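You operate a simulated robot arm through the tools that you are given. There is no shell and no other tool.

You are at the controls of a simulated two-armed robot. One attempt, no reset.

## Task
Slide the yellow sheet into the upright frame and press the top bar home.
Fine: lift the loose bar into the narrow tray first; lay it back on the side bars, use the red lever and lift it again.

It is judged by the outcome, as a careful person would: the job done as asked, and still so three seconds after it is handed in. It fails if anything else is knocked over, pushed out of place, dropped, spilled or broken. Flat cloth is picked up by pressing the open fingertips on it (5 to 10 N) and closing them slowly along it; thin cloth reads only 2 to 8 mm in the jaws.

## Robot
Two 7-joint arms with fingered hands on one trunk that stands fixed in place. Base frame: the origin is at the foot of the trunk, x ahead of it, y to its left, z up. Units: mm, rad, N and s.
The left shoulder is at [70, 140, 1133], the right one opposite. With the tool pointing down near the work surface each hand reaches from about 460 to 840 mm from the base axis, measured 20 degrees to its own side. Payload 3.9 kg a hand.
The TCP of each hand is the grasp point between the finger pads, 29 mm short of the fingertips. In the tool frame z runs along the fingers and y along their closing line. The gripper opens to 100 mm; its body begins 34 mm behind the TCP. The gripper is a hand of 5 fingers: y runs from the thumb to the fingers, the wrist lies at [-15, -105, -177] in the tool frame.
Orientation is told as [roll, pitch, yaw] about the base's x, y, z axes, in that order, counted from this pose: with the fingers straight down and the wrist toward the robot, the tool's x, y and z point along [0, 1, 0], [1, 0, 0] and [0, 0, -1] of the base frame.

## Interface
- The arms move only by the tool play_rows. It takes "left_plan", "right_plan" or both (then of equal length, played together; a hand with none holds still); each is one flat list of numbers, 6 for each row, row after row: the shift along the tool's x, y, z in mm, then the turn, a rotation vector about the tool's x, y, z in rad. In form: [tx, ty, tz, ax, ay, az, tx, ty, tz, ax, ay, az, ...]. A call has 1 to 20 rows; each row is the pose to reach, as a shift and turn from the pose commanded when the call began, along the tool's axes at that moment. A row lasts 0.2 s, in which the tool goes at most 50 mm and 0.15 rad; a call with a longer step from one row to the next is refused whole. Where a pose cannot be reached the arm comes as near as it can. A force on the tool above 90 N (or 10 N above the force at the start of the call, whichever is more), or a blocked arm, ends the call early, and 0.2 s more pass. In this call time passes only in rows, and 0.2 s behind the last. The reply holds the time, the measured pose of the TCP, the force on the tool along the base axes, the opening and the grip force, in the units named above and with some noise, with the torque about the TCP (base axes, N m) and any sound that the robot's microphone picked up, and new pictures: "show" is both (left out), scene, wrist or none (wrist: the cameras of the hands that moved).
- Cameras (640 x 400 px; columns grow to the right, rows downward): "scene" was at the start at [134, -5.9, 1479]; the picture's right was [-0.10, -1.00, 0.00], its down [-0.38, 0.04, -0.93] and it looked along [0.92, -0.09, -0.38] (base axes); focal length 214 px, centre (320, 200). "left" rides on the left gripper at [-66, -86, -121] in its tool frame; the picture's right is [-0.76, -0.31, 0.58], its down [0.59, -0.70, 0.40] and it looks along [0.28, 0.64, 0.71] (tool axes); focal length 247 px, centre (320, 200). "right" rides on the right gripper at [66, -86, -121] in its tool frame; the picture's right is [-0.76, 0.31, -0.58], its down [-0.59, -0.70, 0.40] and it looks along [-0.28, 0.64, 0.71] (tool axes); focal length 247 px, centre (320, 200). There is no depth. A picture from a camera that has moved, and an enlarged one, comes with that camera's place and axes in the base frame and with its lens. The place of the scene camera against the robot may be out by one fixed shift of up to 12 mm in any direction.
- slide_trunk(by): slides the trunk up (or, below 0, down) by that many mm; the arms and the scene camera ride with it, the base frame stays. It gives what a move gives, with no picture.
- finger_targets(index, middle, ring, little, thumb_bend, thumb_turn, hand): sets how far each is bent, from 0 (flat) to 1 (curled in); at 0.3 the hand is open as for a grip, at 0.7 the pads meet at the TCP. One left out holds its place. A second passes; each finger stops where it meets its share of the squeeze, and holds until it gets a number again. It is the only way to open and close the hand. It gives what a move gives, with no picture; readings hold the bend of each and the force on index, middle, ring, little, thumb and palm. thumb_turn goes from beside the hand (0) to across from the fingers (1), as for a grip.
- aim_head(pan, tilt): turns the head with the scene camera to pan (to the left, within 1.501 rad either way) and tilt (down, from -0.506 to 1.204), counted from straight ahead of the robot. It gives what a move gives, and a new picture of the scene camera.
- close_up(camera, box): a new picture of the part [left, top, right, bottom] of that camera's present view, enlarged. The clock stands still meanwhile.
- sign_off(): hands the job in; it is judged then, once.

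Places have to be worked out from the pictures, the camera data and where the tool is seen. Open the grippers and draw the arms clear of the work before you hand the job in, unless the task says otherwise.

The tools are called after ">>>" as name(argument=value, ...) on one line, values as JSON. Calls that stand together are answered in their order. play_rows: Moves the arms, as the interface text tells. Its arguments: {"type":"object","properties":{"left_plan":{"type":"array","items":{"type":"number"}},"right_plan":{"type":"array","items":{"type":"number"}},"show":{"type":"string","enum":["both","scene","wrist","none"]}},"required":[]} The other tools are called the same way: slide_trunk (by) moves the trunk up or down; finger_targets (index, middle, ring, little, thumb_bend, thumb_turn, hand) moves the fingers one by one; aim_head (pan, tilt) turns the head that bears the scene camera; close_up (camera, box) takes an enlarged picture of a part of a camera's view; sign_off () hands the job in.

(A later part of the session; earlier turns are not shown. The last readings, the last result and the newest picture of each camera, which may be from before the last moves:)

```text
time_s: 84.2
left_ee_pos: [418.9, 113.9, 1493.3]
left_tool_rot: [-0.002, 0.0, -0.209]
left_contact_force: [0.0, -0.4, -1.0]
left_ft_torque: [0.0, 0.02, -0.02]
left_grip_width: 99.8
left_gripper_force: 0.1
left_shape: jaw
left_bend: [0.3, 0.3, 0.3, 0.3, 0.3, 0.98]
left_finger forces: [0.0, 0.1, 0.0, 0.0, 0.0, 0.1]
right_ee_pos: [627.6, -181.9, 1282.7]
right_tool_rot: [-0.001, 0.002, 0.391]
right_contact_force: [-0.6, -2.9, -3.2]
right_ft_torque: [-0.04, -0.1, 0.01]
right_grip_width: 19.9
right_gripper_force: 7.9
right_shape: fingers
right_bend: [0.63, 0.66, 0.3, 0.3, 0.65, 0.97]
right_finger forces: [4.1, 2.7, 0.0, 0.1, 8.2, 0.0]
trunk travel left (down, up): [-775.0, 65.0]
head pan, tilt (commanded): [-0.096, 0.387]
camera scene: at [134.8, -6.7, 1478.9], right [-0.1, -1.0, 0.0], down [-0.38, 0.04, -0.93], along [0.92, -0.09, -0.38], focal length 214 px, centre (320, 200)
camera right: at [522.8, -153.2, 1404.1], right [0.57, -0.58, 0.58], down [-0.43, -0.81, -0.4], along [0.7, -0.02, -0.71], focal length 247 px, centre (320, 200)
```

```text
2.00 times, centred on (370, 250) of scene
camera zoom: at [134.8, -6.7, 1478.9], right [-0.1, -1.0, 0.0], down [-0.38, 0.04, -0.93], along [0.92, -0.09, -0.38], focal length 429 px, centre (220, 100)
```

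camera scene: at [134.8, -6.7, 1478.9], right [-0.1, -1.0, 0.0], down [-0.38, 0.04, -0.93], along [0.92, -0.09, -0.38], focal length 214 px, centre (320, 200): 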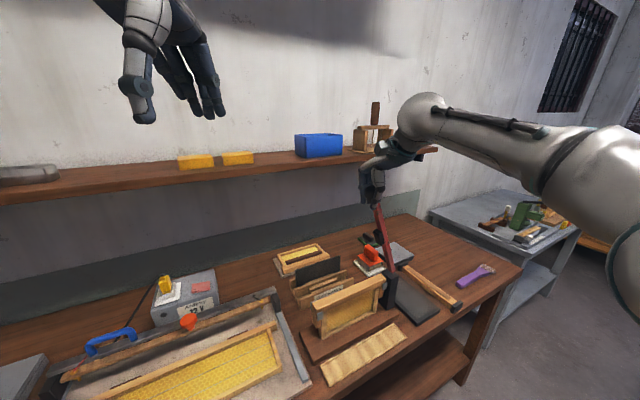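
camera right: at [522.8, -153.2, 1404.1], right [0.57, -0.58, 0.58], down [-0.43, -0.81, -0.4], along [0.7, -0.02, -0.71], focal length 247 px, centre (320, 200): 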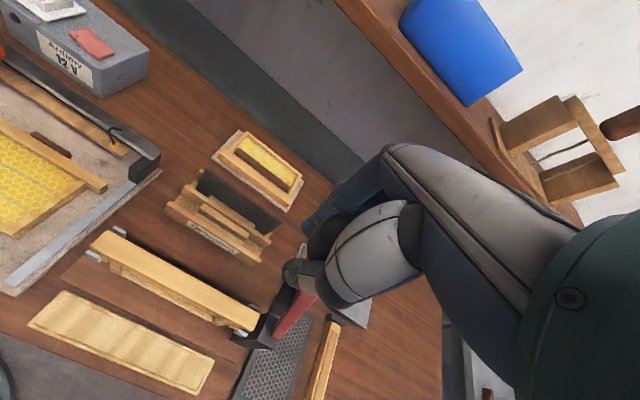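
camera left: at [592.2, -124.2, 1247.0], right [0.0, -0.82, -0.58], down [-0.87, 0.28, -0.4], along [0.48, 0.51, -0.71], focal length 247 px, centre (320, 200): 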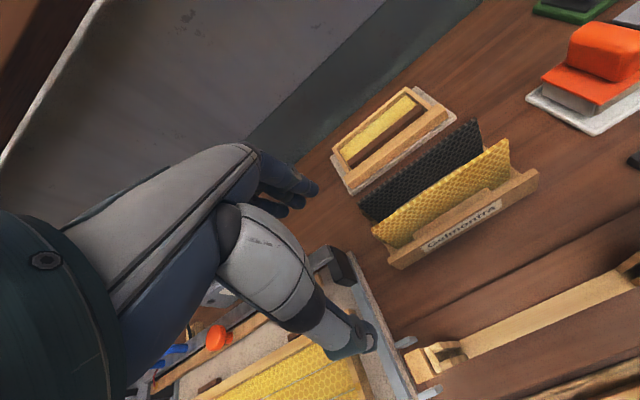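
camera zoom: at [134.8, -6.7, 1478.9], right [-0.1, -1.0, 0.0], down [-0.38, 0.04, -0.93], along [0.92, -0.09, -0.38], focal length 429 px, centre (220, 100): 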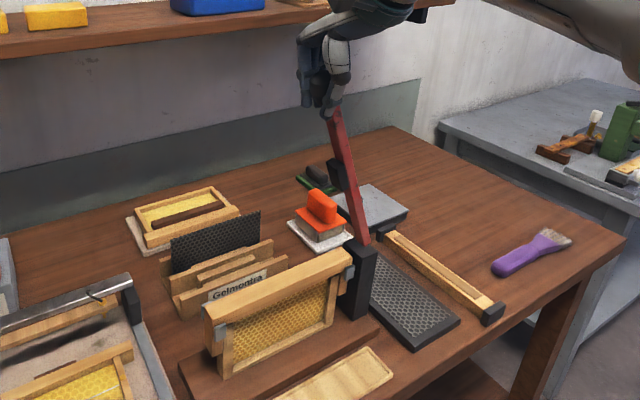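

The lever follows easily with about 3 N. I continue along the arc to roughly 40 degrees.

>>> play_rows(right_plan=[13.6, 0, 5.5, 0, 0, 0, 27, 0, 11.6, 0, 0, 0, 40.1, 0, 18.2, 0, 0, 0, 52.8, 0, 25.5, 0, 0, 0, 65.2, 0, 33.3, 0, 0, 0, 77.2, 0, 41.7, 0, 0, 0, 88.9, 0, 50.6, 0, 0, 0, 100.2, 0, 60, 0, 0, 0], show="scene")

>>> close_up(camera="left", box=[400, 40, 560, 200])

>>> close_up(camera="scene", box=[310, 170, 430, 350])

>>> close_up(camera="right", box=[200, 120, 440, 380])

```text
time_s: 86.0
left_ee_pos: [415.9, 113.5, 1491.8]
left_tool_rot: [-0.002, 0.0, -0.211]
left_contact_force: [0.4, 0.1, -0.3]
left_ft_torque: [0.0, 0.03, 0.01]
left_grip_width: 99.8
left_gripper_force: 0.0
left_shape: jaw
left_bend: [0.3, 0.3, 0.3, 0.3, 0.3, 0.98]
left_finger forces: [0.1, 0.0, 0.1, 0.0, 0.0, 0.0]
right_ee_pos: [589.1, -89.1, 1223.4]
right_tool_rot: [-0.003, -0.002, 0.391]
right_contact_force: [-0.3, 1.1, -1.0]
right_ft_torque: [0.02, -0.03, 0.02]
right_grip_width: 5.0
right_gripper_force: 0.0
right_shape: fingers
right_bend: [0.67, 0.69, 0.3, 0.3, 0.7, 0.97]
right_finger forces: [0.1, 0.0, 0.0, 0.0, 0.0, 0.0]
trunk travel left (down, up): [-775.0, 65.0]
head pan, tilt (commanded): [-0.096, 0.387]
camera scene: at [133.8, -5.6, 1479.1], right [-0.1, -1.0, 0.0], down [-0.38, 0.04, -0.93], along [0.92, -0.09, -0.38], focal length 214 px, centre (320, 200)
```

scene: 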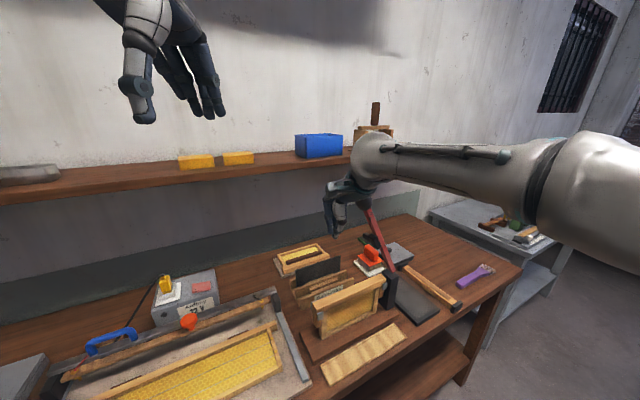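

```text
2.50 times, centred on (480, 120) of left
camera zoom: at [321.9, 68.4, 1613.7], right [-0.46, -0.68, -0.58], down [-0.56, 0.72, -0.4], along [0.69, 0.14, -0.71], focal length 617 px, centre (-80, 400)
```

zoom: 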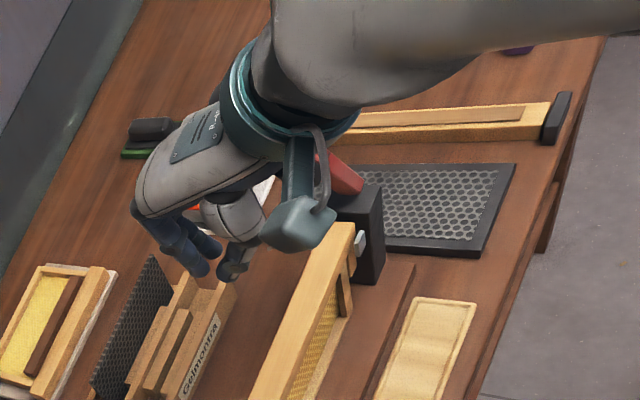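

```text
2.22 times, centred on (370, 260) of scene
camera zoom: at [133.8, -5.6, 1479.1], right [-0.1, -1.0, 0.0], down [-0.38, 0.04, -0.93], along [0.92, -0.09, -0.38], focal length 477 px, centre (209, 67)
```

zoom: 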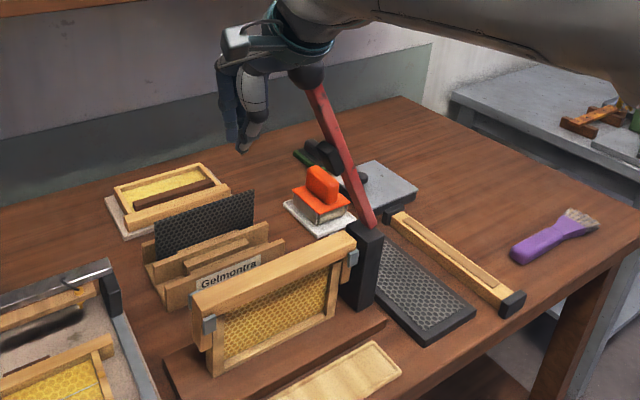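

```text
1.54 times, centred on (320, 250) of right
camera zoom: at [483.8, -59.9, 1344.6], right [0.57, -0.58, 0.58], down [-0.43, -0.81, -0.4], along [0.7, -0.02, -0.71], focal length 380 px, centre (320, 123)
```

zoom: 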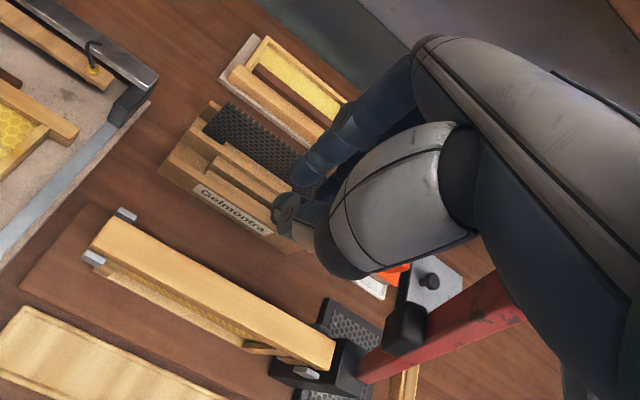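

The knob slipped out of the loose grip at about 26 degrees and the lever simply stays there by friction, so pushing it from behind is the better way. I first raise the trunk 60 mm to gain reach above the knob.

>>> slide_trunk(by=60)

>>> close_up(camera="scene", box=[300, 170, 440, 350])

>>> close_up(camera="right", box=[200, 120, 600, 390])

```text
time_s: 87.0
left_ee_pos: [417.7, 113.5, 1552.8]
left_tool_rot: [-0.002, 0.001, -0.208]
left_contact_force: [-0.1, -0.4, 0.0]
left_ft_torque: [-0.02, 0.0, 0.0]
left_grip_width: 99.9
left_gripper_force: 0.2
left_shape: jaw
left_bend: [0.3, 0.3, 0.3, 0.3, 0.3, 0.98]
left_finger forces: [0.0, 0.0, 0.0, 0.0, 0.0, 0.0]
right_ee_pos: [590.7, -87.7, 1284.1]
right_tool_rot: [-0.002, 0.0, 0.392]
right_contact_force: [0.1, -0.6, -0.8]
right_ft_torque: [0.0, 0.0, 0.0]
right_grip_width: 5.3
right_gripper_force: 0.0
right_shape: fingers
right_bend: [0.67, 0.69, 0.3, 0.3, 0.7, 0.97]
right_finger forces: [0.0, 0.0, 0.1, 0.0, 0.0, 0.1]
trunk travel left (down, up): [-835.0, 5.0]
head pan, tilt (commanded): [-0.096, 0.387]
```

```text
2.22 times, centred on (370, 260) of scene
camera zoom: at [134.2, -5.9, 1539.0], right [-0.1, -1.0, 0.0], down [-0.38, 0.04, -0.93], along [0.92, -0.09, -0.38], focal length 477 px, centre (209, 67)
```

zoom: 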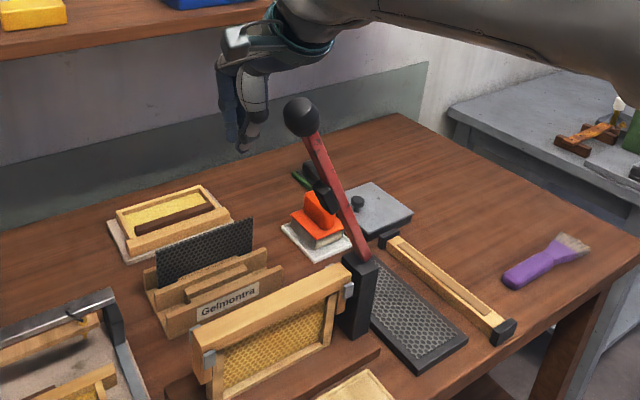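

```text
1.48 times, centred on (400, 255) of right
camera zoom: at [484.2, -60.2, 1404.4], right [0.57, -0.58, 0.58], down [-0.42, -0.81, -0.4], along [0.7, -0.02, -0.71], focal length 366 px, centre (202, 118)
```

zoom: 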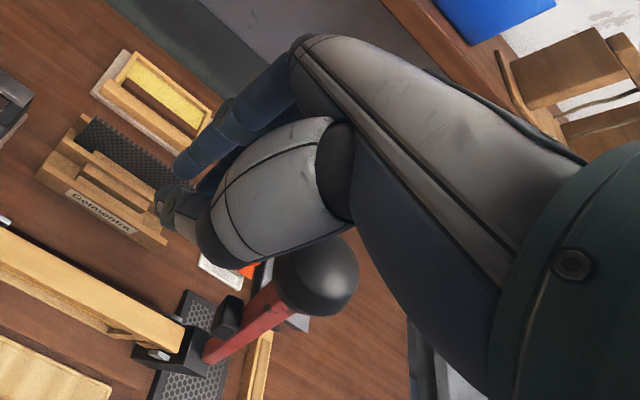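

The knob is now at about u 13, z 1277, and free of the hand. I go up over it, and will then close the hand into a firm bundle and come down on the far (right) side of the lever to push it.

>>> play_rows(right_plan=[0, -1, -20, 0, 0, 0, 0, -2, -42, 0, 0, 0, 0, -5, -63, 0, 0, 0], show="none")

>>> finger_targets(hand="right", index=0.7, middle=0.7, ring=0.7, little=0.7, thumb_bend=0.7)

>>> play_rows(right_plan=[-38, 0, 0, 0, 0, 0, -78, 0, 0, 0, 0, 0, -118, 0, 0, 0, 0, 0, -156, 0, 0, 0, 0, 0], show="both")

>>> close_up(camera="scene", box=[310, 130, 450, 290])

>>> close_up(camera="left", box=[400, 0, 580, 180])

```text
time_s: 87.8
left_ee_pos: [417.3, 112.8, 1551.8]
left_tool_rot: [-0.002, 0.0, -0.208]
left_contact_force: [-0.3, -0.1, -0.8]
left_ft_torque: [-0.01, -0.01, -0.01]
left_grip_width: 99.9
left_gripper_force: 0.0
left_shape: jaw
left_bend: [0.3, 0.3, 0.3, 0.3, 0.3, 0.98]
left_finger forces: [0.0, 0.1, 0.0, 0.0, 0.0, 0.0]
right_ee_pos: [583.4, -91.4, 1346.3]
right_tool_rot: [-0.003, -0.001, 0.394]
right_contact_force: [-0.3, 0.4, -0.2]
right_ft_torque: [0.02, 0.01, 0.03]
right_grip_width: 5.3
right_gripper_force: 0.1
right_shape: fingers
right_bend: [0.67, 0.69, 0.3, 0.3, 0.7, 0.97]
right_finger forces: [0.1, 0.0, 0.1, 0.0, 0.1, 0.0]
trunk travel left (down, up): [-835.0, 5.0]
head pan, tilt (commanded): [-0.096, 0.387]
```

```text
time_s: 88.8
left_ee_pos: [418.1, 113.8, 1552.7]
left_tool_rot: [0.0, -0.001, -0.21]
left_contact_force: [-0.1, 0.5, 0.6]
left_ft_torque: [-0.01, 0.0, -0.01]
left_grip_width: 100.1
left_gripper_force: 0.0
left_shape: jaw
left_bend: [0.3, 0.3, 0.3, 0.3, 0.3, 0.98]
left_finger forces: [0.0, 0.0, 0.1, 0.0, 0.0, 0.0]
right_ee_pos: [584.3, -90.5, 1347.3]
right_tool_rot: [-0.002, 0.0, 0.391]
right_contact_force: [-0.1, 0.3, 0.5]
right_ft_torque: [0.02, -0.02, -0.01]
right_grip_width: 1.8
right_gripper_force: 0.1
right_shape: fingers
right_bend: [0.7, 0.7, 0.7, 0.7, 0.7, 0.97]
right_finger forces: [0.1, 0.1, 0.0, 0.0, 0.1, 0.1]
trunk travel left (down, up): [-835.0, 5.0]
head pan, tilt (commanded): [-0.096, 0.387]
```

```text
time_s: 89.8
left_ee_pos: [420.0, 110.8, 1550.9]
left_tool_rot: [-0.001, 0.001, -0.212]
left_contact_force: [1.2, -0.5, -0.6]
left_ft_torque: [-0.01, 0.03, 0.03]
left_grip_width: 99.6
left_gripper_force: 0.0
left_shape: jaw
left_bend: [0.3, 0.3, 0.3, 0.3, 0.3, 0.98]
left_finger forces: [0.1, 0.0, 0.0, 0.1, 0.0, 0.1]
right_ee_pos: [645.0, -237.1, 1345.8]
right_tool_rot: [-0.001, 0.002, 0.391]
right_contact_force: [-0.3, 0.0, -0.2]
right_ft_torque: [0.01, -0.05, -0.02]
right_grip_width: 1.7
right_gripper_force: 0.0
right_shape: fingers
right_bend: [0.7, 0.7, 0.7, 0.7, 0.7, 0.98]
right_finger forces: [0.1, 0.0, 0.0, 0.0, 0.1, 0.1]
trunk travel left (down, up): [-835.0, 5.0]
head pan, tilt (commanded): [-0.096, 0.387]
camera scene: at [135.5, -8.0, 1538.9], right [-0.1, -1.0, 0.0], down [-0.38, 0.04, -0.93], along [0.92, -0.09, -0.38], focal length 214 px, centre (320, 200)
camera right: at [540.1, -209.2, 1467.5], right [0.57, -0.58, 0.58], down [-0.43, -0.81, -0.4], along [0.7, -0.02, -0.71], focal length 247 px, centre (320, 200)
```

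scene: 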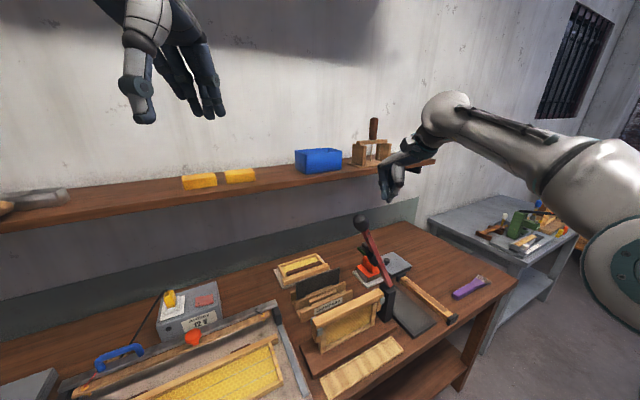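
right: 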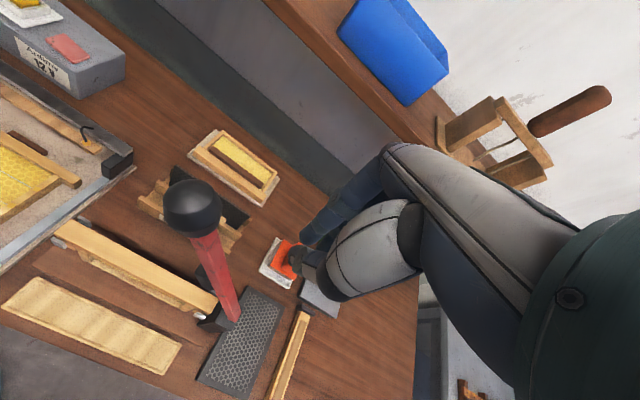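

```text
2.50 times, centred on (380, 210) of scene
camera zoom: at [135.5, -8.0, 1538.9], right [-0.1, -1.0, 0.0], down [-0.38, 0.04, -0.93], along [0.92, -0.09, -0.38], focal length 536 px, centre (170, 175)
```

zoom: 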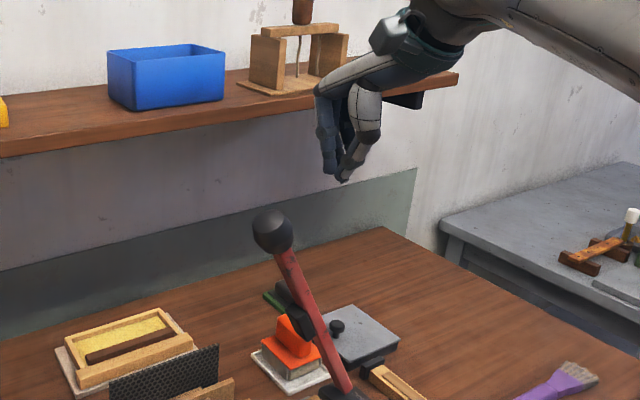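

```text
2.22 times, centred on (490, 90) of left
camera zoom: at [323.9, 65.8, 1673.3], right [-0.46, -0.68, -0.58], down [-0.57, 0.72, -0.4], along [0.69, 0.14, -0.71], focal length 549 px, centre (-58, 444)
```

zoom: 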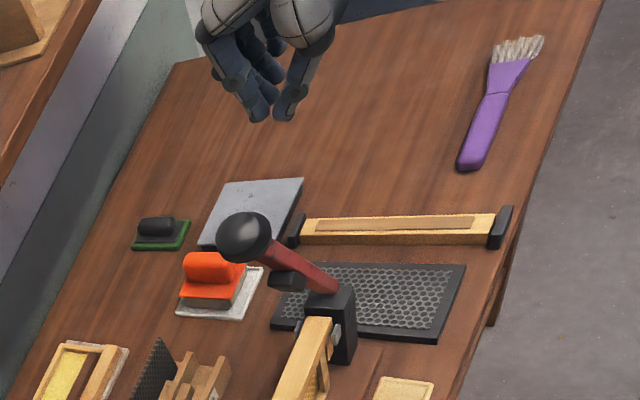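

The lever and knob are clear below-left of the closed hand. I lower the bundled fingers to the right side of the lever just under the knob.

>>> play_rows(right_plan=[3, 0, 26, 0, 0, 0, 7, 0, 52, 0, 0, 0, 12, 0, 78, 0, 0, 0], show="wrist")

>>> close_up(camera="scene", box=[310, 150, 450, 310])

>>> close_up(camera="left", box=[400, 0, 580, 180])

```text
time_s: 90.6
left_ee_pos: [417.1, 115.8, 1552.3]
left_tool_rot: [-0.001, 0.0, -0.211]
left_contact_force: [0.7, 0.0, 0.2]
left_ft_torque: [-0.01, 0.02, 0.05]
left_grip_width: 100.0
left_gripper_force: 0.1
left_shape: jaw
left_bend: [0.3, 0.3, 0.3, 0.3, 0.3, 0.98]
left_finger forces: [0.0, 0.0, 0.0, 0.0, 0.0, 0.0]
right_ee_pos: [638.9, -223.3, 1268.6]
right_tool_rot: [-0.001, 0.0, 0.391]
right_contact_force: [-0.3, 0.0, 1.1]
right_ft_torque: [-0.01, 0.02, 0.04]
right_grip_width: 1.8
right_gripper_force: 0.2
right_shape: fingers
right_bend: [0.7, 0.7, 0.7, 0.7, 0.7, 0.98]
right_finger forces: [0.0, 0.1, 0.0, 0.0, 0.0, 0.0]
trunk travel left (down, up): [-835.0, 5.0]
head pan, tilt (commanded): [-0.096, 0.387]
camera right: at [534.2, -194.7, 1389.6], right [0.57, -0.58, 0.58], down [-0.42, -0.81, -0.4], along [0.7, -0.02, -0.71], focal length 247 px, centre (320, 200)
```

right: 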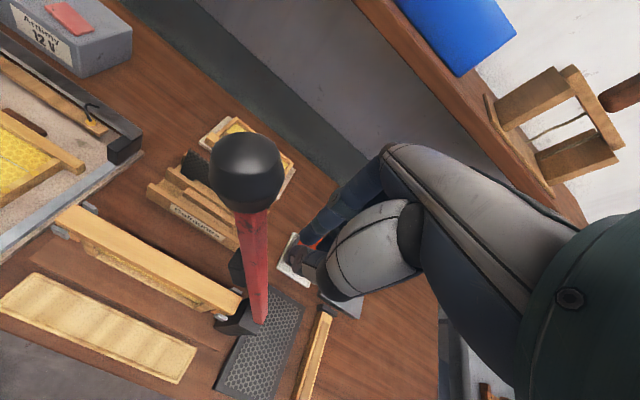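

```text
2.50 times, centred on (380, 230) of scene
camera zoom: at [133.9, -5.5, 1539.1], right [-0.1, -1.0, 0.0], down [-0.38, 0.04, -0.93], along [0.92, -0.09, -0.38], focal length 536 px, centre (170, 125)
```

zoom: 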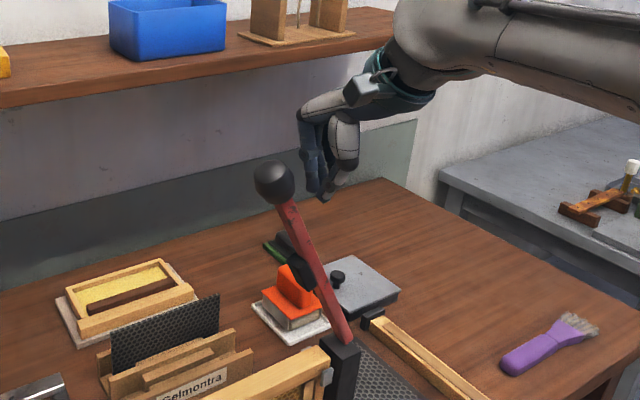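

```text
2.22 times, centred on (490, 90) of left
camera zoom: at [322.1, 68.5, 1673.6], right [-0.46, -0.68, -0.58], down [-0.57, 0.72, -0.4], along [0.69, 0.14, -0.71], focal length 549 px, centre (-58, 444)
```

zoom: 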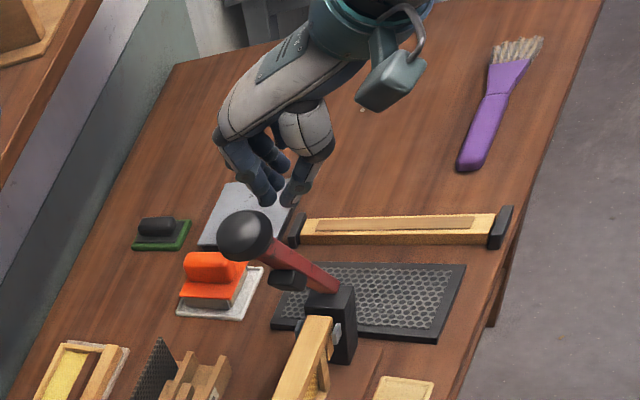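

The finger bundle is beside the lever, level with the upper rod. I push left and down along the arc.

>>> play_rows(right_plan=[10.4, 0, 2.5, 0, 0, 0, 20.4, 0, 3.7, 0, 0, 0, 29.4, 0, 7.9, 0, 0, 0, 38.2, 0, 12.1, 0, 0, 0, 50.4, 0, 18.6, 0, 0, 0, 62.1, 0, 25.9, 0, 0, 0, 73.5, 0, 33.7, 0, 0, 0, 84.4, 0, 42, 0, 0, 0], show="wrist")

>>> close_up(camera="scene", box=[310, 150, 450, 330])

>>> close_up(camera="left", box=[400, 0, 580, 180])

```text
time_s: 92.4
left_ee_pos: [418.4, 114.0, 1552.9]
left_tool_rot: [-0.002, 0.001, -0.21]
left_contact_force: [0.2, 0.0, -0.4]
left_ft_torque: [0.04, -0.05, 0.02]
left_grip_width: 100.2
left_gripper_force: 0.1
left_shape: jaw
left_bend: [0.3, 0.3, 0.3, 0.3, 0.3, 0.98]
left_finger forces: [0.0, 0.0, 0.0, 0.0, 0.0, 0.0]
right_ee_pos: [607.0, -146.7, 1227.2]
right_tool_rot: [-0.001, 0.001, 0.393]
right_contact_force: [0.9, 0.1, -0.4]
right_ft_torque: [-0.01, 0.01, -0.03]
right_grip_width: 1.6
right_gripper_force: 0.2
right_shape: fingers
right_bend: [0.7, 0.7, 0.7, 0.7, 0.7, 0.98]
right_finger forces: [0.3, 0.1, 0.0, 0.0, 0.0, 0.0]
trunk travel left (down, up): [-835.0, 5.0]
head pan, tilt (commanded): [-0.096, 0.387]
camera right: at [501.4, -117.1, 1347.8], right [0.57, -0.58, 0.58], down [-0.42, -0.81, -0.4], along [0.7, -0.02, -0.71], focal length 247 px, centre (320, 200)
```

right: 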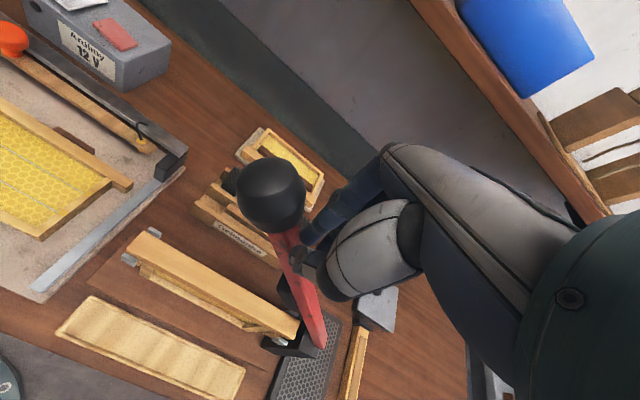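

```text
2.22 times, centred on (380, 240) of scene
camera zoom: at [133.9, -5.5, 1539.0], right [-0.1, -1.0, 0.0], down [-0.38, 0.04, -0.93], along [0.92, -0.09, -0.38], focal length 477 px, centre (187, 111)
```

zoom: 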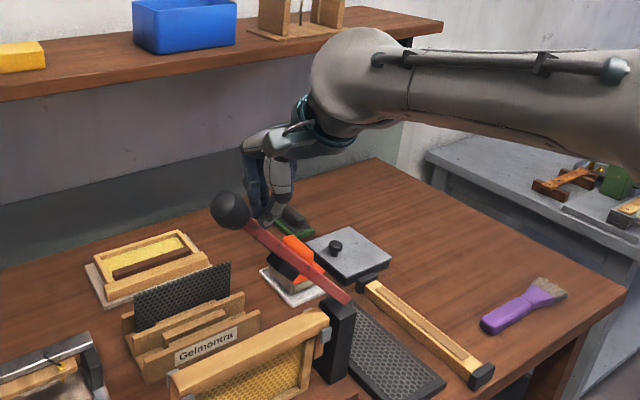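

```text
2.22 times, centred on (490, 90) of left
camera zoom: at [322.0, 68.5, 1673.6], right [-0.46, -0.68, -0.58], down [-0.57, 0.72, -0.4], along [0.69, 0.14, -0.71], focal length 549 px, centre (-58, 444)
```

zoom: 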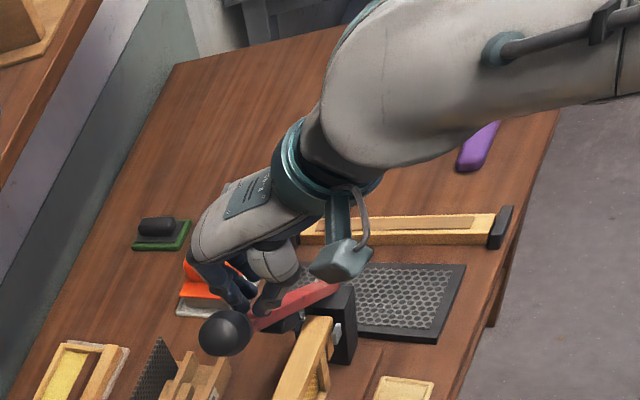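

Working well: the lever follows the fingers with almost no force. I keep pushing it along the arc, now more downward.

>>> play_rows(right_plan=[10.7, 0, 8.8, 0, 0, 0, 20.7, 0, 18.2, 0, 0, 0, 30.3, 0, 28.2, 0, 0, 0, 39.5, 0, 38.4, 0, 0, 0, 48.1, 0, 49.2, 0, 0, 0, 56.1, 0, 60.5, 0, 0, 0, 63.6, 0, 72.1, 0, 0, 0, 70.4, 0, 84, 0, 0, 0], show="wrist")

>>> close_up(camera="scene", box=[300, 190, 440, 370])

>>> close_up(camera="left", box=[400, 40, 580, 220])

```text
time_s: 94.2
left_ee_pos: [417.2, 113.8, 1552.7]
left_tool_rot: [-0.002, 0.0, -0.21]
left_contact_force: [0.1, -0.2, -0.2]
left_ft_torque: [0.0, -0.02, 0.0]
left_grip_width: 99.9
left_gripper_force: 0.0
left_shape: jaw
left_bend: [0.3, 0.3, 0.3, 0.3, 0.3, 0.98]
left_finger forces: [0.1, 0.0, 0.0, 0.0, 0.0, 0.0]
right_ee_pos: [579.8, -80.9, 1143.2]
right_tool_rot: [-0.002, 0.0, 0.392]
right_contact_force: [-0.9, -0.1, 0.1]
right_ft_torque: [-0.05, 0.02, 0.02]
right_grip_width: 1.5
right_gripper_force: 0.5
right_shape: fingers
right_bend: [0.7, 0.7, 0.7, 0.7, 0.7, 0.98]
right_finger forces: [0.1, 0.1, 0.0, 0.0, 0.2, 0.1]
trunk travel left (down, up): [-835.0, 5.0]
head pan, tilt (commanded): [-0.096, 0.387]
camera right: at [475.3, -51.7, 1263.3], right [0.57, -0.58, 0.58], down [-0.42, -0.81, -0.4], along [0.7, -0.02, -0.71], focal length 247 px, centre (320, 200)
```

right: 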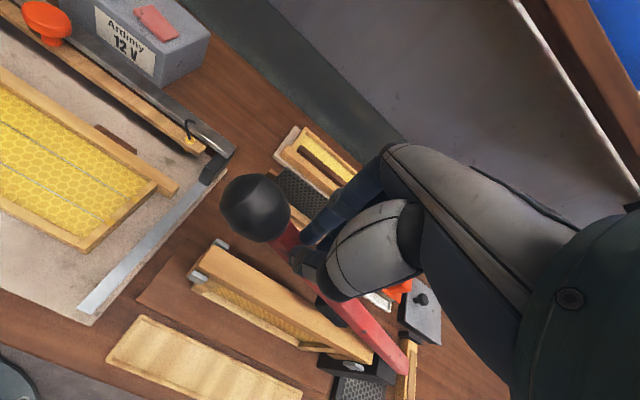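

```text
2.22 times, centred on (370, 280) of scene
camera zoom: at [134.1, -5.7, 1539.0], right [-0.1, -1.0, 0.0], down [-0.38, 0.04, -0.93], along [0.92, -0.09, -0.38], focal length 477 px, centre (209, 22)
```

zoom: 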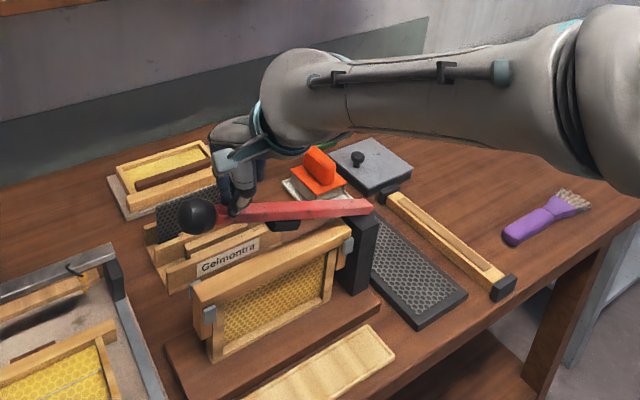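

```text
2.22 times, centred on (490, 130) of left
camera zoom: at [322.3, 68.4, 1673.6], right [-0.46, -0.68, -0.58], down [-0.57, 0.72, -0.4], along [0.69, 0.14, -0.71], focal length 549 px, centre (-58, 356)
```

zoom: 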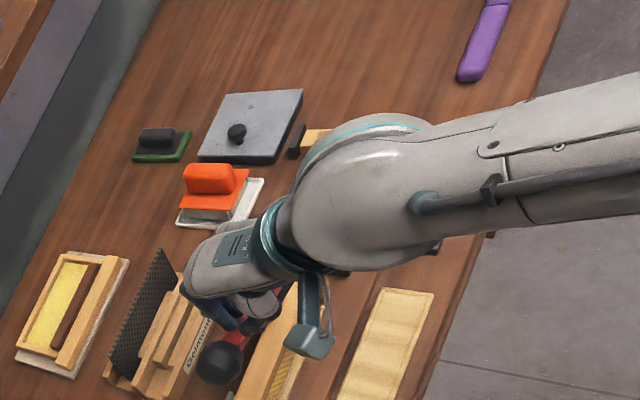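

The lever is nearly down over the bar. I continue to just before the pad meets the bar.

>>> play_rows(right_plan=[6.3, 0, 12.2, 0, 0, 0, 12, 0, 24.9, 0, 0, 0, 17, 0, 37.7, 0, 0, 0, 21.3, 0, 50.8, 0, 0, 0], show="wrist")

>>> close_up(camera="scene", box=[290, 230, 410, 370])

>>> close_up(camera="right", box=[180, 150, 460, 400])

```text
time_s: 95.2
left_ee_pos: [419.2, 113.5, 1552.0]
left_tool_rot: [-0.002, 0.0, -0.209]
left_contact_force: [-0.7, -0.1, -0.4]
left_ft_torque: [-0.03, 0.0, 0.01]
left_grip_width: 99.8
left_gripper_force: 0.0
left_shape: jaw
left_bend: [0.3, 0.3, 0.3, 0.3, 0.3, 0.98]
left_finger forces: [0.0, 0.0, 0.1, 0.0, 0.0, 0.0]
right_ee_pos: [573.1, -61.5, 1091.5]
right_tool_rot: [0.0, -0.001, 0.393]
right_contact_force: [0.7, 0.5, 1.1]
right_ft_torque: [0.03, -0.01, 0.0]
right_grip_width: 1.3
right_gripper_force: 0.3
right_shape: fingers
right_bend: [0.7, 0.7, 0.7, 0.7, 0.7, 0.98]
right_finger forces: [0.0, 0.0, 0.0, 0.1, 0.2, 0.0]
trunk travel left (down, up): [-835.0, 5.0]
head pan, tilt (commanded): [-0.096, 0.387]
camera right: at [466.9, -32.6, 1212.4], right [0.57, -0.58, 0.58], down [-0.42, -0.81, -0.4], along [0.7, -0.02, -0.71], focal length 247 px, centre (320, 200)
```

right: 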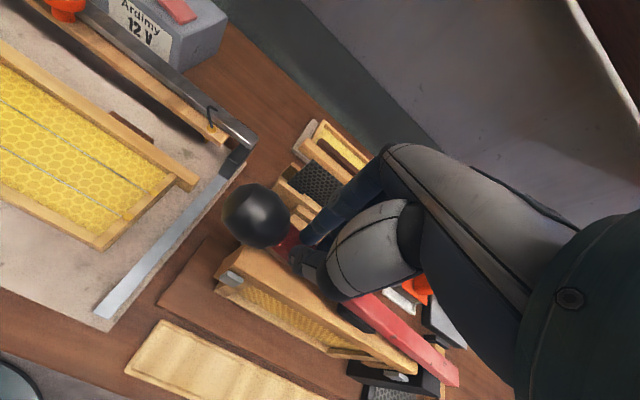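

```text
2.86 times, centred on (350, 300) of scene
camera zoom: at [134.3, -5.7, 1539.0], right [-0.1, -1.0, 0.0], down [-0.38, 0.04, -0.93], along [0.92, -0.09, -0.38], focal length 613 px, centre (234, -86)
```

zoom: 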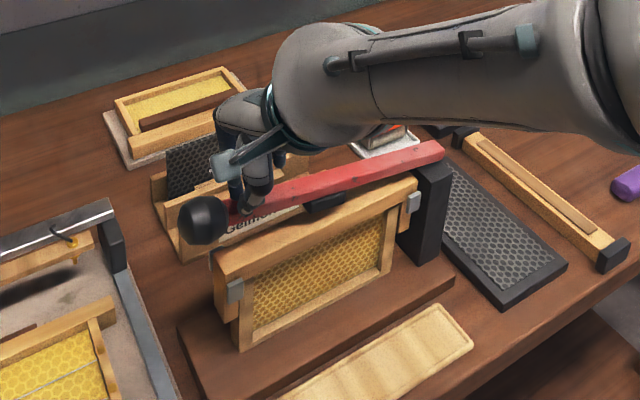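

```text
1.60 times, centred on (320, 275) of right
camera zoom: at [466.9, -32.6, 1212.4], right [0.57, -0.58, 0.58], down [-0.42, -0.81, -0.4], along [0.7, -0.02, -0.71], focal length 395 px, centre (320, 80)
```

zoom: 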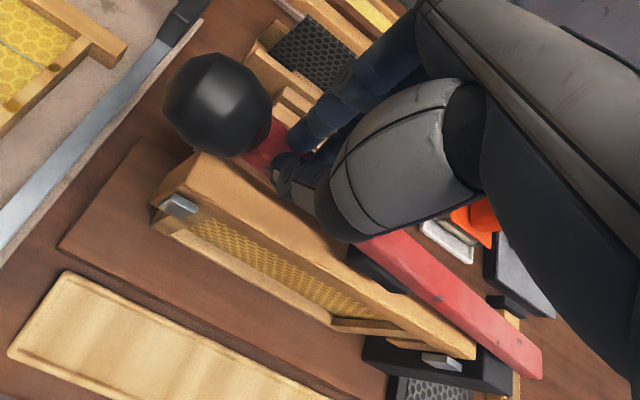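

The pad hovers just above the middle of the bar. I press on down in smaller steps and watch force and sound.

>>> play_rows(right_plan=[1.9, 0, 6.6, 0, 0, 0, 3.7, 0, 13.2, 0, 0, 0, 5.3, 0, 20, 0, 0, 0, 6.8, 0, 26.8, 0, 0, 0], show="wrist")

>>> close_up(camera="scene", box=[290, 230, 410, 370])

>>> close_up(camera="right", box=[180, 150, 460, 400])

```text
time_s: 96.2
left_ee_pos: [419.0, 113.9, 1552.6]
left_tool_rot: [0.0, -0.002, -0.209]
left_contact_force: [0.2, 0.1, 0.1]
left_ft_torque: [0.0, -0.02, -0.02]
left_grip_width: 100.0
left_gripper_force: 0.0
left_shape: jaw
left_bend: [0.3, 0.3, 0.3, 0.3, 0.3, 0.98]
left_finger forces: [0.0, 0.0, 0.0, 0.0, 0.1, 0.1]
right_ee_pos: [571.0, -55.7, 1064.5]
right_tool_rot: [-0.002, -0.001, 0.39]
right_contact_force: [0.3, 0.4, 0.9]
right_ft_torque: [0.0, 0.01, -0.04]
right_grip_width: 1.4
right_gripper_force: 0.7
right_shape: fingers
right_bend: [0.7, 0.7, 0.7, 0.7, 0.7, 0.98]
right_finger forces: [0.0, 0.9, 0.0, 0.0, 0.0, 0.0]
trunk travel left (down, up): [-835.0, 5.0]
head pan, tilt (commanded): [-0.096, 0.387]
camera right: at [465.0, -26.5, 1185.7], right [0.57, -0.58, 0.58], down [-0.43, -0.81, -0.4], along [0.7, -0.02, -0.71], focal length 247 px, centre (320, 200)
```

right: 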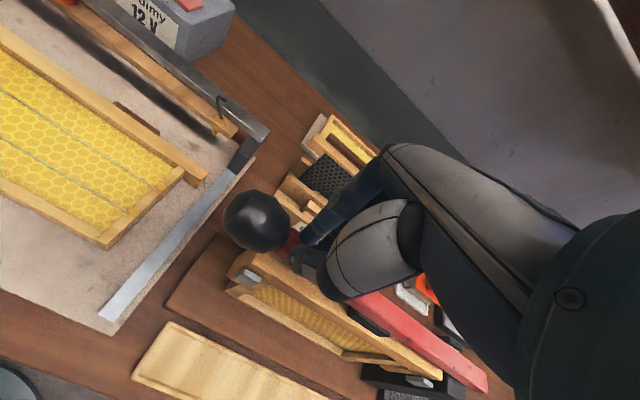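

```text
2.86 times, centred on (350, 300) of scene
camera zoom: at [134.1, -5.9, 1539.0], right [-0.1, -1.0, 0.0], down [-0.38, 0.04, -0.93], along [0.92, -0.09, -0.38], focal length 613 px, centre (234, -86)
```

zoom: 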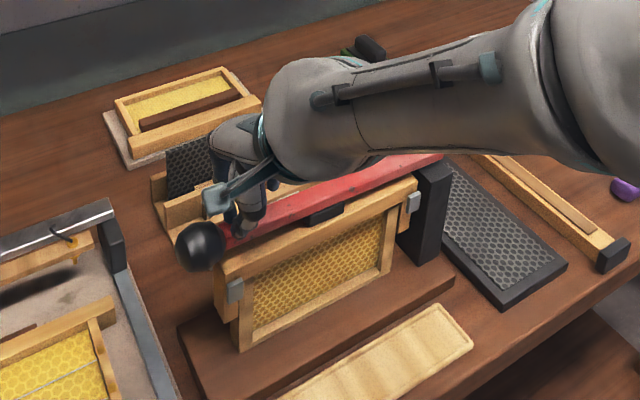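

```text
1.60 times, centred on (320, 275) of right
camera zoom: at [465.0, -26.5, 1185.7], right [0.57, -0.58, 0.58], down [-0.43, -0.81, -0.4], along [0.7, -0.02, -0.71], focal length 395 px, centre (320, 80)
```

zoom: 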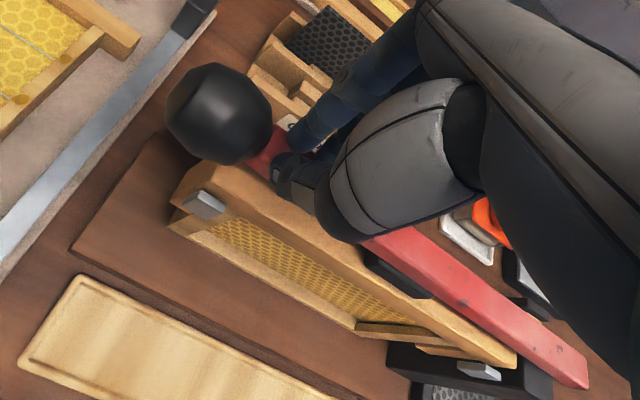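

The pad is about to touch the bar. I press down another 16 mm in 4 mm steps.

>>> play_rows(right_plan=[0.7, 0, 4, 0, 0, 0, 1.3, 0, 8, 0, 0, 0, 1.8, 0, 12, 0, 0, 0, 2.2, 0, 16, 0, 0, 0], show="wrist")

>>> close_up(camera="scene", box=[290, 230, 410, 370])

>>> close_up(camera="right", box=[180, 150, 460, 400])

```text
time_s: 97.2
left_ee_pos: [416.9, 114.1, 1552.9]
left_tool_rot: [0.001, 0.001, -0.207]
left_contact_force: [-0.7, 0.6, -0.3]
left_ft_torque: [-0.01, -0.03, 0.0]
left_grip_width: 100.1
left_gripper_force: 0.1
left_shape: jaw
left_bend: [0.3, 0.3, 0.3, 0.3, 0.3, 0.98]
left_finger forces: [0.0, 0.0, 0.0, 0.1, 0.1, 0.1]
right_ee_pos: [569.8, -53.5, 1049.0]
right_tool_rot: [-0.001, -0.004, 0.391]
right_contact_force: [3.9, -0.7, 10.0]
right_ft_torque: [-0.12, -0.23, 0.05]
right_grip_width: 1.4
right_gripper_force: 5.4
right_shape: fingers
right_bend: [0.7, 0.71, 0.7, 0.7, 0.7, 0.98]
right_finger forces: [0.1, 11.1, 0.1, 0.0, 0.1, 0.1]
trunk travel left (down, up): [-835.0, 5.0]
head pan, tilt (commanded): [-0.096, 0.387]
camera right: at [463.3, -24.7, 1170.6], right [0.57, -0.58, 0.58], down [-0.42, -0.81, -0.4], along [0.7, -0.02, -0.71], focal length 247 px, centre (320, 200)
```

right: 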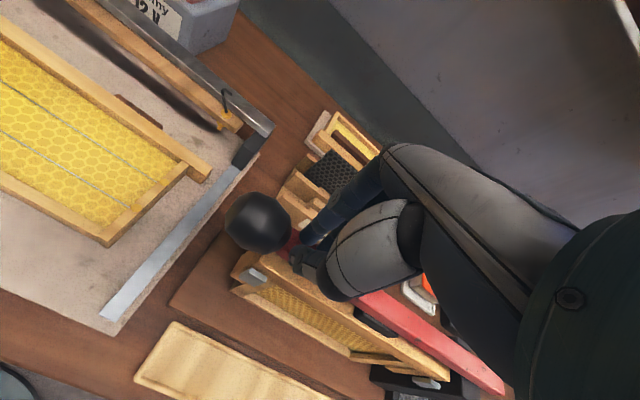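

```text
2.86 times, centred on (350, 300) of scene
camera zoom: at [133.1, -6.0, 1539.2], right [-0.1, -1.0, 0.0], down [-0.38, 0.04, -0.93], along [0.92, -0.09, -0.38], focal length 613 px, centre (234, -86)
```

zoom: 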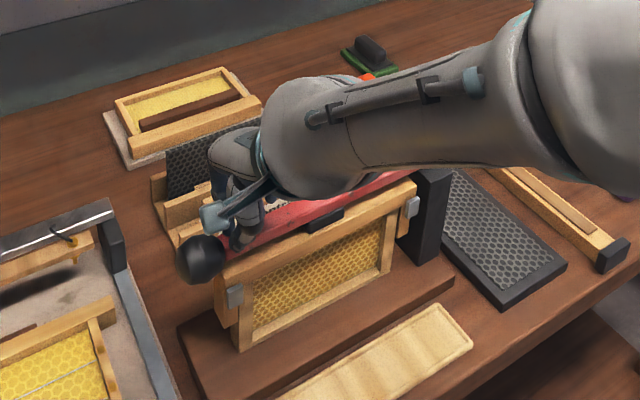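

```text
1.60 times, centred on (320, 275) of right
camera zoom: at [463.3, -24.7, 1170.6], right [0.57, -0.58, 0.58], down [-0.42, -0.81, -0.4], along [0.7, -0.02, -0.71], focal length 395 px, centre (320, 80)
```

zoom: 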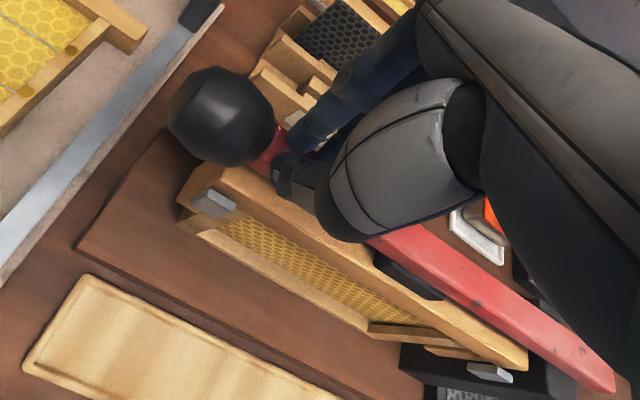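

Now 10 N: the pad is on the bar. I keep pressing down in 3 mm steps to drive the bar home.

>>> play_rows(right_plan=[0.3, 0, 3, 0, 0, 0, 0.6, 0, 6, 0, 0, 0, 0.9, 0, 9, 0, 0, 0, 1.2, 0, 12, 0, 0, 0], show="wrist")

>>> close_up(camera="scene", box=[290, 230, 410, 370])

>>> close_up(camera="right", box=[180, 150, 460, 400])

```text
time_s: 98.2
left_ee_pos: [409.9, 114.2, 1554.8]
left_tool_rot: [0.0, -0.006, -0.209]
left_contact_force: [0.3, 0.6, 0.6]
left_ft_torque: [-0.02, -0.01, -0.02]
left_grip_width: 99.9
left_gripper_force: 0.1
left_shape: jaw
left_bend: [0.3, 0.3, 0.3, 0.3, 0.3, 0.98]
left_finger forces: [0.1, 0.0, 0.0, 0.1, 0.0, 0.0]
right_ee_pos: [568.8, -52.3, 1047.2]
right_tool_rot: [-0.006, -0.024, 0.387]
right_contact_force: [4.2, -5.9, 50.9]
right_ft_torque: [-0.2, -0.18, 0.03]
right_grip_width: 0.7
right_gripper_force: 26.0
right_shape: fingers
right_bend: [0.7, 0.73, 0.7, 0.7, 0.72, 0.98]
right_finger forces: [7.8, 23.7, 0.1, 0.1, 20.8, 0.0]
trunk travel left (down, up): [-835.0, 5.0]
head pan, tilt (commanded): [-0.096, 0.387]
camera right: at [460.7, -23.9, 1166.4], right [0.56, -0.59, 0.59], down [-0.42, -0.81, -0.41], along [0.72, -0.02, -0.7], focal length 247 px, centre (320, 200)
```

right: 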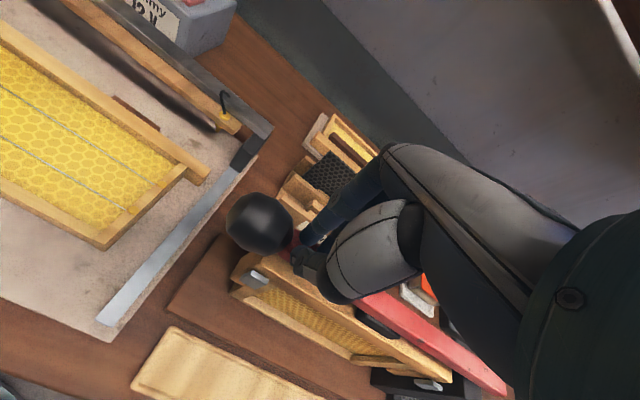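

```text
2.86 times, centred on (350, 300) of scene
camera zoom: at [126.4, -7.0, 1540.2], right [-0.1, -1.0, 0.0], down [-0.37, 0.04, -0.93], along [0.92, -0.09, -0.37], focal length 613 px, centre (234, -86)
```

zoom: 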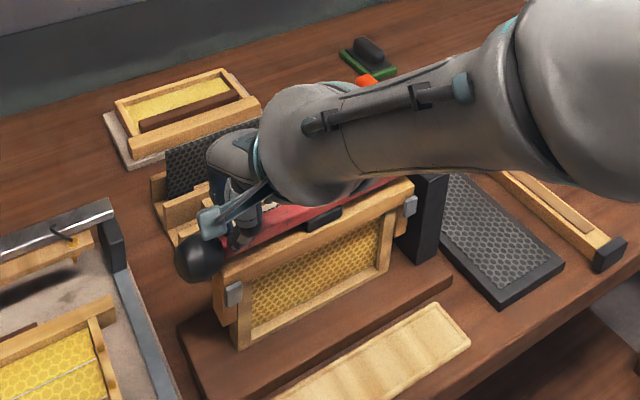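

```text
1.60 times, centred on (320, 275) of right
camera zoom: at [460.7, -23.9, 1166.4], right [0.56, -0.59, 0.59], down [-0.42, -0.81, -0.41], along [0.72, -0.02, -0.7], focal length 395 px, centre (320, 80)
```

zoom: 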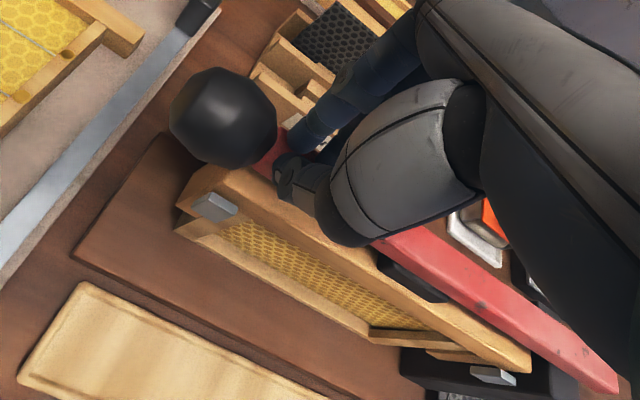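

50 N at the hand (about 85 N at the bar) and it has not yet gone down. I press further, toward 80-85 N, watching for the bar to move.

>>> play_rows(right_plan=[0, 0, 2, 0, 0, 0, 0, 0, 4, 0, 0, 0, 0, 0, 6, 0, 0, 0], show="wrist")

>>> close_up(camera="right", box=[180, 150, 460, 400])

>>> close_up(camera="scene", box=[290, 230, 410, 370])

```text
time_s: 99.0
left_ee_pos: [405.7, 111.8, 1556.8]
left_tool_rot: [0.001, -0.009, -0.209]
left_contact_force: [-0.2, 0.6, 0.5]
left_ft_torque: [0.05, -0.02, 0.02]
left_grip_width: 99.9
left_gripper_force: 0.2
left_shape: jaw
left_bend: [0.3, 0.3, 0.3, 0.3, 0.3, 0.98]
left_finger forces: [0.0, 0.0, 0.0, 0.1, 0.1, 0.0]
right_ee_pos: [568.7, -52.2, 1046.7]
right_tool_rot: [-0.01, -0.04, 0.388]
right_contact_force: [0.4, -9.4, 72.8]
right_ft_torque: [-0.11, 0.02, 0.02]
right_grip_width: 1.0
right_gripper_force: 37.0
right_shape: fingers
right_bend: [0.7, 0.73, 0.7, 0.7, 0.73, 0.98]
right_finger forces: [17.9, 22.3, 0.0, 0.1, 33.2, 0.0]
trunk travel left (down, up): [-835.0, 5.0]
head pan, tilt (commanded): [-0.096, 0.387]
camera right: at [459.4, -23.8, 1164.6], right [0.55, -0.59, 0.59], down [-0.41, -0.81, -0.42], along [0.73, -0.02, -0.69], focal length 247 px, centre (320, 200)
```

right: 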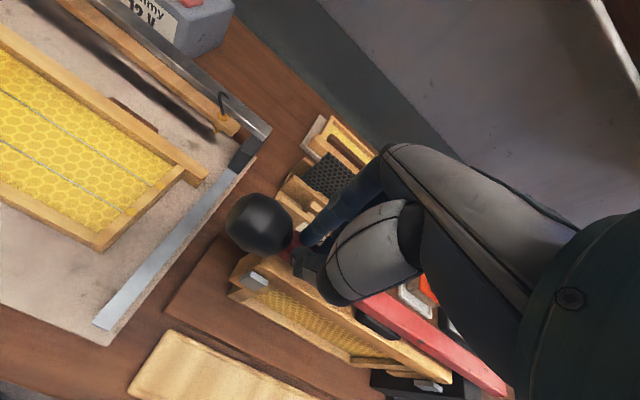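

```text
1.60 times, centred on (320, 275) of right
camera zoom: at [459.4, -23.8, 1164.6], right [0.55, -0.59, 0.59], down [-0.41, -0.81, -0.42], along [0.73, -0.02, -0.69], focal length 395 px, centre (320, 80)
```

zoom: 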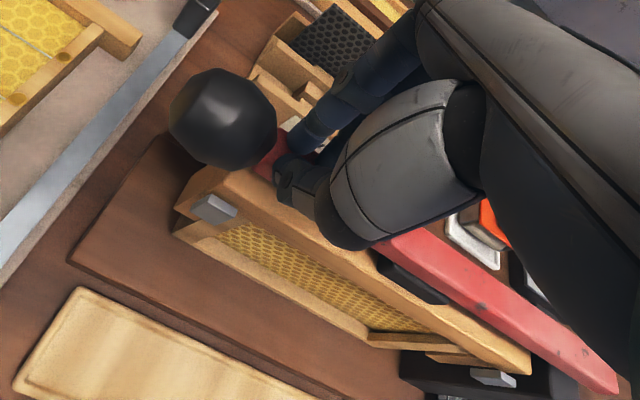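

```text
2.86 times, centred on (350, 300) of scene
camera zoom: at [122.0, -7.4, 1540.6], right [-0.1, -1.0, 0.0], down [-0.37, 0.04, -0.93], along [0.92, -0.09, -0.37], focal length 613 px, centre (234, -86)
```

zoom: 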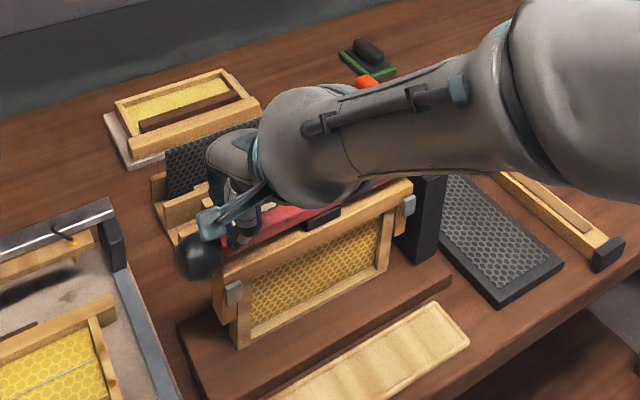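

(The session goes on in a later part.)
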